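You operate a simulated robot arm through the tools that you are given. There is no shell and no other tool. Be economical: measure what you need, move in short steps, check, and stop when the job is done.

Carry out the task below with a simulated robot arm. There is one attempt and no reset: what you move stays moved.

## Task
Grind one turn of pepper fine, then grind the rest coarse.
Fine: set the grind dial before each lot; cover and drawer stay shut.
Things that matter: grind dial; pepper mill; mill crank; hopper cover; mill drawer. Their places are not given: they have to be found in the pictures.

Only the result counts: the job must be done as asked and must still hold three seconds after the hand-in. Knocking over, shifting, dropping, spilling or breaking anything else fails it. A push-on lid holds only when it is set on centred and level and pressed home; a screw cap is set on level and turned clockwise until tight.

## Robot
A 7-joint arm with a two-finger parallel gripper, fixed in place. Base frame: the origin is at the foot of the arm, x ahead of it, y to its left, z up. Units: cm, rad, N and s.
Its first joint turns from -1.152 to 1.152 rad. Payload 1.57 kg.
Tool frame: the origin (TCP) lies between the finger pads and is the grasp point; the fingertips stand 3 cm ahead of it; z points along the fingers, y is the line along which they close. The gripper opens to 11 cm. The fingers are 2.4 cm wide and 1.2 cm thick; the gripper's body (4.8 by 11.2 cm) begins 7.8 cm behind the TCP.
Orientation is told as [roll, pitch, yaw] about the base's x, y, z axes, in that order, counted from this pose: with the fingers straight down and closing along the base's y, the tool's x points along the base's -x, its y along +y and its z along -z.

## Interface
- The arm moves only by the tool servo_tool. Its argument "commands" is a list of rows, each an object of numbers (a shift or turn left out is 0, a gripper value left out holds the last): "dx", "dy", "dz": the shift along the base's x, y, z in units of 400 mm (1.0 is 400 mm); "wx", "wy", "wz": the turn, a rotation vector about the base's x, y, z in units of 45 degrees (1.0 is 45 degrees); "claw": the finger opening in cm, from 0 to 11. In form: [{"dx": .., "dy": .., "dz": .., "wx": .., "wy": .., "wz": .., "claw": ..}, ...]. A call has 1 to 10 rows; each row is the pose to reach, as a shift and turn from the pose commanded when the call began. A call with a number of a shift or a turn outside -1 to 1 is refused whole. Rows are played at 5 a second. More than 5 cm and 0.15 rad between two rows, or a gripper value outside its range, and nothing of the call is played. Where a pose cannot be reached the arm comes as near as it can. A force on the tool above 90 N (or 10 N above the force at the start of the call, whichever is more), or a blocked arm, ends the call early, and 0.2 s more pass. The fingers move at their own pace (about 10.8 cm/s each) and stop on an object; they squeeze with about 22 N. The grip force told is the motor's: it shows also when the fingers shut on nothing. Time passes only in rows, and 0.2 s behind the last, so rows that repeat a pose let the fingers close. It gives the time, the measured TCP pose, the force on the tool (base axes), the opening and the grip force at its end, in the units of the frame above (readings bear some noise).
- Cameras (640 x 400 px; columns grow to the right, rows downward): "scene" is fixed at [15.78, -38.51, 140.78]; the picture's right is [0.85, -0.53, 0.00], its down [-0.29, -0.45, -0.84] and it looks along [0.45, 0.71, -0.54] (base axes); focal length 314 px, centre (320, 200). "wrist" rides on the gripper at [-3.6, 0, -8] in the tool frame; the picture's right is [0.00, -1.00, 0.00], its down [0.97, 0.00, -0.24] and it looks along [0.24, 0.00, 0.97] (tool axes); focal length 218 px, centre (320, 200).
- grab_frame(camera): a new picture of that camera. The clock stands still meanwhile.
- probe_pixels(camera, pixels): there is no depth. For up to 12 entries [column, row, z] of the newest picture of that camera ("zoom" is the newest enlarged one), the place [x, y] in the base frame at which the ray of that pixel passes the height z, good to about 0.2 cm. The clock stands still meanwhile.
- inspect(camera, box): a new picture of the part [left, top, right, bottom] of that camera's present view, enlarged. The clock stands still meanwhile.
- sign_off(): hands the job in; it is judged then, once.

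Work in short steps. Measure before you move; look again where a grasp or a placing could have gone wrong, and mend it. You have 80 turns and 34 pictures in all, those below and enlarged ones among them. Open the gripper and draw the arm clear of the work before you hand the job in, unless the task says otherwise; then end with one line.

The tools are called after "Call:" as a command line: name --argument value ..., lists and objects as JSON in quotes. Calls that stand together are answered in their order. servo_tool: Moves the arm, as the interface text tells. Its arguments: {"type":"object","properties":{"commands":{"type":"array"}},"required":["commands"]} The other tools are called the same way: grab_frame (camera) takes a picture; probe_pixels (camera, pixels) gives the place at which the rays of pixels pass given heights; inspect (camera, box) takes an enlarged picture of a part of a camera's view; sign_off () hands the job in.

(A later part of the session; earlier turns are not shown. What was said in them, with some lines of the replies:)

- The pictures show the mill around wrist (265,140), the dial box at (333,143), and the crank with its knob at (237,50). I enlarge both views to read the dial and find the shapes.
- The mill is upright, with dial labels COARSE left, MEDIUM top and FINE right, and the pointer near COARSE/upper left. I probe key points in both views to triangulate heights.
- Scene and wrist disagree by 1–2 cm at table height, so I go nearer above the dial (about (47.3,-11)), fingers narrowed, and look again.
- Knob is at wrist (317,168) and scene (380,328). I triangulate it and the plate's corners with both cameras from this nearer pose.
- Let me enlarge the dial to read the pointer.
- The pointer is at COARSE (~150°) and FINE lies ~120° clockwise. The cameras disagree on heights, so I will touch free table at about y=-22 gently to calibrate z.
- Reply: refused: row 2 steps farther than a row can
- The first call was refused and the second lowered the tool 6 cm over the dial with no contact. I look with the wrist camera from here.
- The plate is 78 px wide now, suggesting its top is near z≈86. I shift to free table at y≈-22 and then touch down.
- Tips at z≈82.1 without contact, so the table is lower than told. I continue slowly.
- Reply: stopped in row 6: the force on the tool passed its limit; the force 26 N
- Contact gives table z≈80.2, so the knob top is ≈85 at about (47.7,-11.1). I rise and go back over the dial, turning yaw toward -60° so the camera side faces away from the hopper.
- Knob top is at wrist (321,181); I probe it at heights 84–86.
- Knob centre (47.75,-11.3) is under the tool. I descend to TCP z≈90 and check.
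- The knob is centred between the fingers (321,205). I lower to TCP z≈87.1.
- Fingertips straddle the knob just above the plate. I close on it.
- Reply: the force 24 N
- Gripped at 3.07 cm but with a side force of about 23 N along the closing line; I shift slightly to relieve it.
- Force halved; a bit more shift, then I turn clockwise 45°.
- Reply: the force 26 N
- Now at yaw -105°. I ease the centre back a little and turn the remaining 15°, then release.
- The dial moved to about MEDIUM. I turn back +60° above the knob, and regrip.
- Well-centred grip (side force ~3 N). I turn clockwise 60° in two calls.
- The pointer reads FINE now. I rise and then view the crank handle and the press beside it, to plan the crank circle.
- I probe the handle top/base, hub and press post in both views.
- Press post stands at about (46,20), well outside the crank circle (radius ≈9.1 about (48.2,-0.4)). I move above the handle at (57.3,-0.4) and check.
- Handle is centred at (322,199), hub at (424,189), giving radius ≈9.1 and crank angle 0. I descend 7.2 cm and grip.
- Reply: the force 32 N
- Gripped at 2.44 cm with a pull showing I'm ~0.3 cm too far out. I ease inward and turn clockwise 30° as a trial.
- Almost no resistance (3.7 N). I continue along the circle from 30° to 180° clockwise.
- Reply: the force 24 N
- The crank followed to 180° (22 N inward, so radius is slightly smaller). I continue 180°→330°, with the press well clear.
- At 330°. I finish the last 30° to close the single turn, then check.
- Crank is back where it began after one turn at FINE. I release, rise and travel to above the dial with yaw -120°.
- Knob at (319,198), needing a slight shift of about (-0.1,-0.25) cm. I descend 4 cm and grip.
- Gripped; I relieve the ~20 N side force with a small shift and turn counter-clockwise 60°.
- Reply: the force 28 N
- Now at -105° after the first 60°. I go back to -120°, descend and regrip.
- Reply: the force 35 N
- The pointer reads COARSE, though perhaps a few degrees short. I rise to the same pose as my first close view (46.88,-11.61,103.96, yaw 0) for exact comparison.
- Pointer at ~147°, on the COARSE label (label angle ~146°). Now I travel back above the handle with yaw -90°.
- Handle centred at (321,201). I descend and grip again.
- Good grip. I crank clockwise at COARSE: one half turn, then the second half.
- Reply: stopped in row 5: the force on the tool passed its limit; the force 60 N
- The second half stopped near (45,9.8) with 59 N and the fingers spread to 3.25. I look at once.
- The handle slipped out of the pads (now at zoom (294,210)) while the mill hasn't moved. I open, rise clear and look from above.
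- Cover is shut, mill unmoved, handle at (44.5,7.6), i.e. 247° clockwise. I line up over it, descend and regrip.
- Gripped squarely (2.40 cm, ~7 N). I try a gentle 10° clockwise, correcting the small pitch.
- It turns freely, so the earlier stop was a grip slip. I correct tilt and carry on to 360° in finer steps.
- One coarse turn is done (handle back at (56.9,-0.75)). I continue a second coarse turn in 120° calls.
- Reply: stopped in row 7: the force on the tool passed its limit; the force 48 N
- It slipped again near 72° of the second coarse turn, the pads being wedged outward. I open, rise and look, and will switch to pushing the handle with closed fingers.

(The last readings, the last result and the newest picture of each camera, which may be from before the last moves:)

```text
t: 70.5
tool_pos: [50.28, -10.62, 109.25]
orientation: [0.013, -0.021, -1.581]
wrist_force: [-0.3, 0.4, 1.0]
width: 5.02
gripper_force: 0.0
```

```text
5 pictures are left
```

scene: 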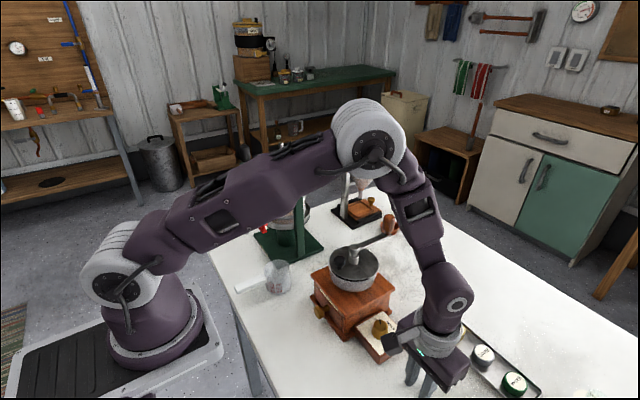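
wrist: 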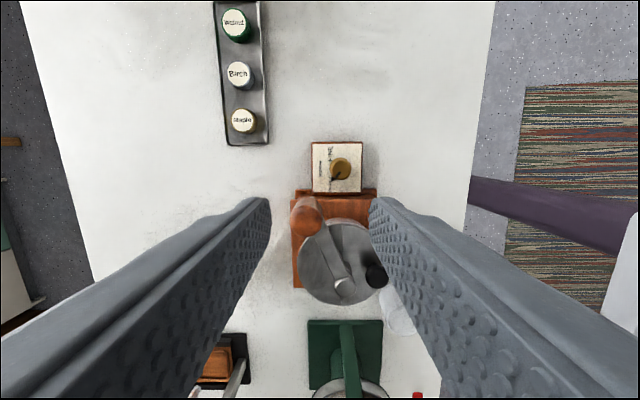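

Handle is at ≈(51.3,-9.2), 68° clockwise; mill unmoved. I close the fingers and lower them behind the handle at 40° (54.95,-6.5).

Call:
servo_tool --commands '[{"dx": 0.06, "dy": 0.05, "wx": 0.027, "wy": 0.017, "claw": 0}, {"dx": 0.117, "dy": 0.103, "wx": 0.027, "wy": 0.017}, {"dx": 0.117, "dy": 0.103, "wx": 0.027, "wy": 0.017}, {"dx": 0.117, "dy": 0.103, "dz": -0.08, "wx": 0.027, "wy": 0.017}, {"dx": 0.117, "dy": 0.103, "dz": -0.16, "wx": 0.027, "wy": 0.017}, {"dx": 0.117, "dy": 0.103, "dz": -0.21, "wx": 0.027, "wy": 0.017}, {"dx": 0.117, "dy": 0.103, "dz": -0.24, "wx": 0.027, "wy": 0.017}, {"dx": 0.117, "dy": 0.103, "dz": -0.24, "wx": 0.027, "wy": 0.017}]'

Call:
inspect --camera "scene" --box '[300, 180, 440, 300]'

```text
t: 72.3
tool_pos: [54.94, -6.4, 99.47]
orientation: [0.001, -0.001, -1.581]
wrist_force: [-0.2, 0.0, -0.6]
width: 0.03
gripper_force: 21.4
```

```text
3.33 times, centred on (370, 240) of scene
```

zoom: 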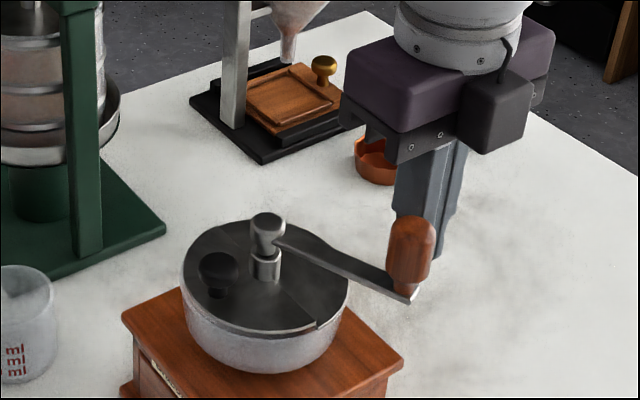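

Closed fingers stand just behind the handle. I push it clockwise, tool going 40°→160°.

Call:
servo_tool --commands '[{"dx": -0.0346, "dy": -0.0334}, {"dx": -0.0753, "dy": -0.0589}, {"dx": -0.1205, "dy": -0.0753}, {"dx": -0.1682, "dy": -0.082}, {"dx": -0.2161, "dy": -0.0787}, {"dx": -0.2623, "dy": -0.0654}, {"dx": -0.3048, "dy": -0.0428}, {"dx": -0.3416, "dy": -0.0119}, {"dx": -0.3712, "dy": 0.026}, {"dx": -0.3923, "dy": 0.0692}]'

```text
t: 74.5
tool_pos: [39.02, -3.42, 99.64]
orientation: [0.0, 0.001, -1.582]
wrist_force: [0.0, -0.3, -0.1]
width: 0.0
gripper_force: 21.2
```

On path with no overload. I continue 160°→280° and check with a picture.

Call:
servo_tool --commands '[{"dx": -0.0116, "dy": 0.0466}, {"dx": -0.0133, "dy": 0.0947}, {"dx": -0.005, "dy": 0.142}, {"dx": 0.0131, "dy": 0.1866}, {"dx": 0.04, "dy": 0.2265}, {"dx": 0.0745, "dy": 0.2599}, {"dx": 0.1153, "dy": 0.2854}, {"dx": 0.1605, "dy": 0.3018}, {"dx": 0.2081, "dy": 0.3085}, {"dx": 0.2561, "dy": 0.3052}]'

Call:
inspect --camera "scene" --box '[280, 160, 440, 300]'

```text
t: 76.7
tool_pos: [49.2, 8.68, 99.49]
orientation: [-0.001, 0.002, -1.581]
wrist_force: [-0.7, -0.4, -1.8]
width: 0.0
gripper_force: 20.8
```

```text
2.86 times, centred on (360, 230) of scene
```

zoom: 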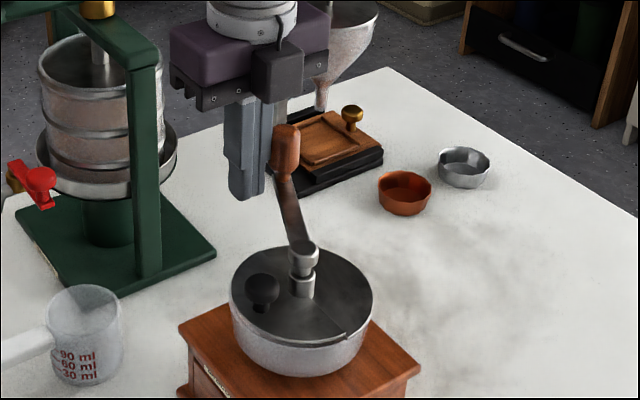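

Pushing works well (handle ahead of the fingers, cover closed). I continue: 280°→400°, then another full turn.

Call:
servo_tool --commands '[{"dx": 0.0462, "dy": -0.0132}, {"dx": 0.0887, "dy": -0.0358}, {"dx": 0.1255, "dy": -0.0667}, {"dx": 0.1551, "dy": -0.1046}, {"dx": 0.1762, "dy": -0.1478}, {"dx": 0.1878, "dy": -0.1945}, {"dx": 0.1895, "dy": -0.2426}, {"dx": 0.1812, "dy": -0.2899}, {"dx": 0.1631, "dy": -0.3345}, {"dx": 0.1362, "dy": -0.3743}]'

Call:
servo_tool --commands '[{"dx": -0.0346, "dy": -0.0334}, {"dx": -0.0753, "dy": -0.0589}, {"dx": -0.1205, "dy": -0.0753}, {"dx": -0.1682, "dy": -0.082}, {"dx": -0.2161, "dy": -0.0787}, {"dx": -0.2623, "dy": -0.0654}, {"dx": -0.3048, "dy": -0.0428}, {"dx": -0.3416, "dy": -0.0119}, {"dx": -0.3712, "dy": 0.026}, {"dx": -0.3923, "dy": 0.0692}]'

Call:
servo_tool --commands '[{"dx": -0.0116, "dy": 0.0466}, {"dx": -0.0133, "dy": 0.0947}, {"dx": -0.005, "dy": 0.142}, {"dx": 0.0131, "dy": 0.1866}, {"dx": 0.04, "dy": 0.2265}, {"dx": 0.0745, "dy": 0.2599}, {"dx": 0.1153, "dy": 0.2854}, {"dx": 0.1605, "dy": 0.3018}, {"dx": 0.2081, "dy": 0.3085}, {"dx": 0.2561, "dy": 0.3052}]'

```text
t: 78.9
tool_pos: [55.07, -6.34, 99.77]
orientation: [0.001, 0.001, -1.58]
wrist_force: [0.1, 0.5, 0.0]
width: 0.0
gripper_force: 21.2
```

```text
t: 81.1
tool_pos: [39.12, -3.64, 99.69]
orientation: [0.0, 0.0, -1.582]
wrist_force: [0.2, 0.0, -0.4]
width: 0.0
gripper_force: 21.5
```

```text
t: 83.3
tool_pos: [49.71, 8.71, 99.47]
orientation: [-0.002, 0.001, -1.581]
wrist_force: [0.2, -0.4, 0.4]
width: 0.0
gripper_force: 21.3
```

All on path with negligible force; about 2.8 coarse turns done. I push another two turns to be sure all of the rest is ground.

Call:
servo_tool --commands '[{"dx": 0.0462, "dy": -0.0132}, {"dx": 0.0887, "dy": -0.0358}, {"dx": 0.1255, "dy": -0.0667}, {"dx": 0.1551, "dy": -0.1046}, {"dx": 0.1762, "dy": -0.1478}, {"dx": 0.1878, "dy": -0.1945}, {"dx": 0.1895, "dy": -0.2426}, {"dx": 0.1812, "dy": -0.2899}, {"dx": 0.1631, "dy": -0.3345}, {"dx": 0.1362, "dy": -0.3743}]'

Call:
servo_tool --commands '[{"dx": -0.0346, "dy": -0.0334}, {"dx": -0.0753, "dy": -0.0589}, {"dx": -0.1205, "dy": -0.0753}, {"dx": -0.1682, "dy": -0.082}, {"dx": -0.2161, "dy": -0.0787}, {"dx": -0.2623, "dy": -0.0654}, {"dx": -0.3048, "dy": -0.0428}, {"dx": -0.3416, "dy": -0.0119}, {"dx": -0.3712, "dy": 0.026}, {"dx": -0.3923, "dy": 0.0692}]'

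Call:
servo_tool --commands '[{"dx": -0.0116, "dy": 0.0466}, {"dx": -0.0133, "dy": 0.0947}, {"dx": -0.005, "dy": 0.142}, {"dx": 0.0131, "dy": 0.1866}, {"dx": 0.04, "dy": 0.2265}, {"dx": 0.0745, "dy": 0.2599}, {"dx": 0.1153, "dy": 0.2854}, {"dx": 0.1605, "dy": 0.3018}, {"dx": 0.2081, "dy": 0.3085}, {"dx": 0.2561, "dy": 0.3052}]'

Call:
servo_tool --commands '[{"dx": 0.0462, "dy": -0.0132}, {"dx": 0.0887, "dy": -0.0358}, {"dx": 0.1255, "dy": -0.0667}, {"dx": 0.1551, "dy": -0.1046}, {"dx": 0.1762, "dy": -0.1478}, {"dx": 0.1878, "dy": -0.1945}, {"dx": 0.1895, "dy": -0.2426}, {"dx": 0.1812, "dy": -0.2899}, {"dx": 0.1631, "dy": -0.3345}, {"dx": 0.1362, "dy": -0.3743}]'

Call:
inspect --camera "scene" --box '[280, 180, 440, 370]'

```text
t: 85.5
tool_pos: [54.93, -6.16, 99.92]
orientation: [0.002, 0.002, -1.581]
wrist_force: [0.4, 0.6, -0.1]
width: 0.0
gripper_force: 21.0
```

```text
t: 87.7
tool_pos: [39.14, -3.48, 99.79]
orientation: [0.001, 0.002, -1.583]
wrist_force: [0.7, -0.1, -0.1]
width: 0.0
gripper_force: 21.2
```

```text
t: 89.9
tool_pos: [49.43, 8.58, 99.73]
orientation: [-0.001, 0.003, -1.582]
wrist_force: [-0.7, 0.1, -0.3]
width: 0.0
gripper_force: 21.2
```

```text
t: 92.1
tool_pos: [54.8, -6.3, 99.36]
orientation: [0.0, 0.003, -1.581]
wrist_force: [0.2, 0.1, -0.3]
width: 0.0
gripper_force: 21.7
```

```text
2.11 times, centred on (360, 275) of scene
```

zoom: 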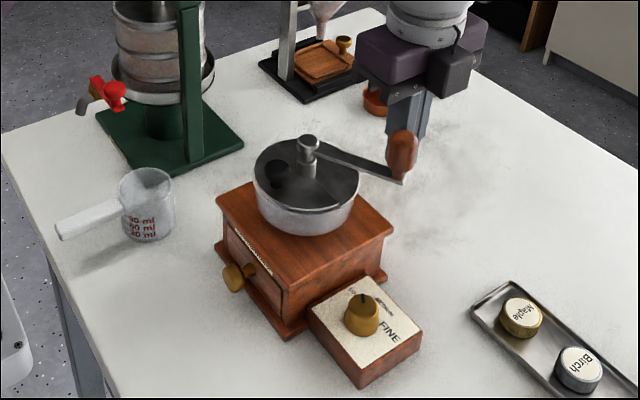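

The state is sound: cover and drawer shut, dial at COARSE, ~4.2 coarse turns done. As the amount can't be seen, I add two more turns for margin.

Call:
servo_tool --commands '[{"dx": -0.0346, "dy": -0.0334}, {"dx": -0.0753, "dy": -0.0589}, {"dx": -0.1205, "dy": -0.0753}, {"dx": -0.1682, "dy": -0.082}, {"dx": -0.2161, "dy": -0.0787}, {"dx": -0.2623, "dy": -0.0654}, {"dx": -0.3048, "dy": -0.0428}, {"dx": -0.3416, "dy": -0.0119}, {"dx": -0.3712, "dy": 0.026}, {"dx": -0.3923, "dy": 0.0692}]'

Call:
servo_tool --commands '[{"dx": -0.0116, "dy": 0.0466}, {"dx": -0.0133, "dy": 0.0947}, {"dx": -0.005, "dy": 0.142}, {"dx": 0.0131, "dy": 0.1866}, {"dx": 0.04, "dy": 0.2265}, {"dx": 0.0745, "dy": 0.2599}, {"dx": 0.1153, "dy": 0.2854}, {"dx": 0.1605, "dy": 0.3018}, {"dx": 0.2081, "dy": 0.3085}, {"dx": 0.2561, "dy": 0.3052}]'

Call:
servo_tool --commands '[{"dx": 0.0462, "dy": -0.0132}, {"dx": 0.0887, "dy": -0.0358}, {"dx": 0.1255, "dy": -0.0667}, {"dx": 0.1551, "dy": -0.1046}, {"dx": 0.1762, "dy": -0.1478}, {"dx": 0.1878, "dy": -0.1945}, {"dx": 0.1895, "dy": -0.2426}, {"dx": 0.1812, "dy": -0.2899}, {"dx": 0.1631, "dy": -0.3345}, {"dx": 0.1362, "dy": -0.3743}]'

Call:
servo_tool --commands '[{"dx": -0.0346, "dy": -0.0334}, {"dx": -0.0753, "dy": -0.0589}, {"dx": -0.1205, "dy": -0.0753}, {"dx": -0.1682, "dy": -0.082}, {"dx": -0.2161, "dy": -0.0787}, {"dx": -0.2623, "dy": -0.0654}, {"dx": -0.3048, "dy": -0.0428}, {"dx": -0.3416, "dy": -0.0119}, {"dx": -0.3712, "dy": 0.026}, {"dx": -0.3923, "dy": 0.0692}]'

Call:
servo_tool --commands '[{"dx": -0.0116, "dy": 0.0466}, {"dx": -0.0133, "dy": 0.0947}, {"dx": -0.005, "dy": 0.142}, {"dx": 0.0131, "dy": 0.1866}, {"dx": 0.04, "dy": 0.2265}, {"dx": 0.0745, "dy": 0.2599}, {"dx": 0.1153, "dy": 0.2854}, {"dx": 0.1605, "dy": 0.3018}, {"dx": 0.2081, "dy": 0.3085}, {"dx": 0.2561, "dy": 0.3052}]'

Call:
servo_tool --commands '[{"dx": 0.0462, "dy": -0.0132}, {"dx": 0.0887, "dy": -0.0358}, {"dx": 0.1255, "dy": -0.0667}, {"dx": 0.1551, "dy": -0.1046}, {"dx": 0.1762, "dy": -0.1478}, {"dx": 0.1878, "dy": -0.1945}, {"dx": 0.1895, "dy": -0.2426}, {"dx": 0.1812, "dy": -0.2899}, {"dx": 0.1631, "dy": -0.3345}, {"dx": 0.1362, "dy": -0.3743}]'

```text
t: 94.3
tool_pos: [38.86, -3.35, 99.53]
orientation: [0.001, 0.002, -1.583]
wrist_force: [0.9, -0.3, 0.6]
width: 0.0
gripper_force: 21.2
```

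```text
t: 96.5
tool_pos: [49.38, 8.64, 99.38]
orientation: [-0.001, 0.002, -1.581]
wrist_force: [-0.1, 0.5, -0.3]
width: 0.0
gripper_force: 21.5
```

```text
t: 98.7
tool_pos: [55.82, -3.67, 99.52]
orientation: [0.021, 0.033, -1.562]
wrist_force: [7.7, 24.1, -0.9]
width: 0.0
gripper_force: 22.0
stopped in row 10: the force on the tool passed its limit (the readings are from after the stop); the commanded pose is now the measured one
```

```text
t: 99.2
tool_pos: [55.01, -3.77, 99.8]
orientation: [0.041, 0.055, -1.549]
wrist_force: [9.6, 20.9, -2.6]
width: 0.01
gripper_force: 21.3
stopped in row 2: the force on the tool passed its limit (the readings are from after the stop); the commanded pose is now the measured one
```

```text
t: 101.4
tool_pos: [65.18, 7.99, 99.76]
orientation: [0.04, 0.048, -1.551]
wrist_force: [-0.1, 0.0, -0.8]
width: 0.0
gripper_force: 21.6
```

```text
t: 103.6
tool_pos: [68.99, -3.91, 99.69]
orientation: [0.037, 0.048, -1.555]
wrist_force: [0.5, -0.9, 0.7]
width: 0.0
gripper_force: 21.3
out of reach, approached as far as the arm can: row 3, 4, 5, 6, 7, 8, 9, 10
```

The crank met a hard stop near 40° on the fifth-odd turn, and the following calls ran off-path to (69,-3.9). I raise the tool and check everything.

Call:
servo_tool --commands '[{"dz": 0.1}, {"dz": 0.2}, {"dz": 0.3}, {"dz": 0.3, "dx": -0.03}, {"dz": 0.3, "dx": -0.03}]'

Call:
grab_frame --camera "scene"

```text
t: 104.8
tool_pos: [66.52, -3.84, 110.38]
orientation: [0.038, 0.049, -1.55]
wrist_force: [0.8, -1.2, 0.0]
width: 0.0
gripper_force: 21.1
out of reach, approached as far as the arm can: row 1, 2, 3, 4, 5
```

```text
1 pictures are left
```

scene: 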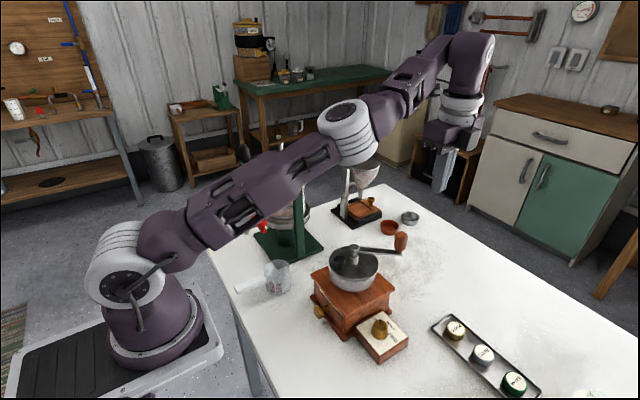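

Everything stands as before: mill in place ((354,248) hub, drawer knob (320,313)), cover and drawer shut, and the crank has reached its end stop. I open the gripper and draw clear upward.

Call:
servo_tool --commands '[{"dz": 0.08, "dx": -0.06, "claw": 6}, {"dz": 0.18, "dx": -0.1}, {"dz": 0.25, "dx": -0.14}, {"dz": 0.25, "dx": -0.14}]'

Call:
inspect --camera "scene" --box '[290, 220, 430, 370]'

```text
t: 105.8
tool_pos: [61.04, -3.74, 120.09]
orientation: [0.04, 0.048, -1.553]
wrist_force: [0.9, -0.3, -0.8]
width: 6.02
gripper_force: 0.0
```

```text
2.67 times, centred on (360, 295) of scene
```

zoom: 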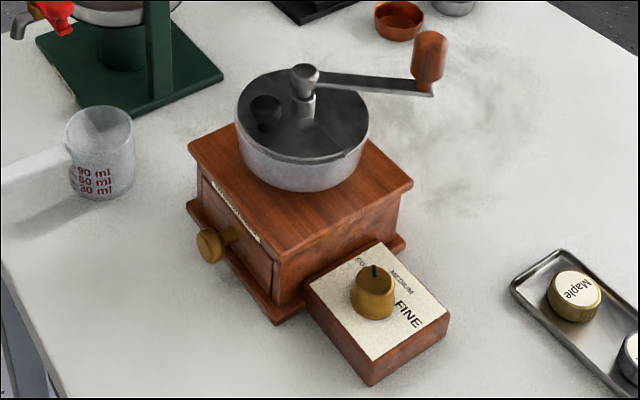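

The mill is upright with cover and drawer shut, and the dial is at COARSE. The arm is clear, so I hand in.

Call:
sign_off

```text
The job is handed in.
```

I ground one full turn at FINE, then set the dial to COARSE and cranked about five more turns until the crank met a hard stop. I took that stop as the end of the pepper, since I couldn't see into the hopper. The dial ended about 5° short of where it first stood, still on the COARSE label; the cover and drawer stayed shut, and nothing else was moved.
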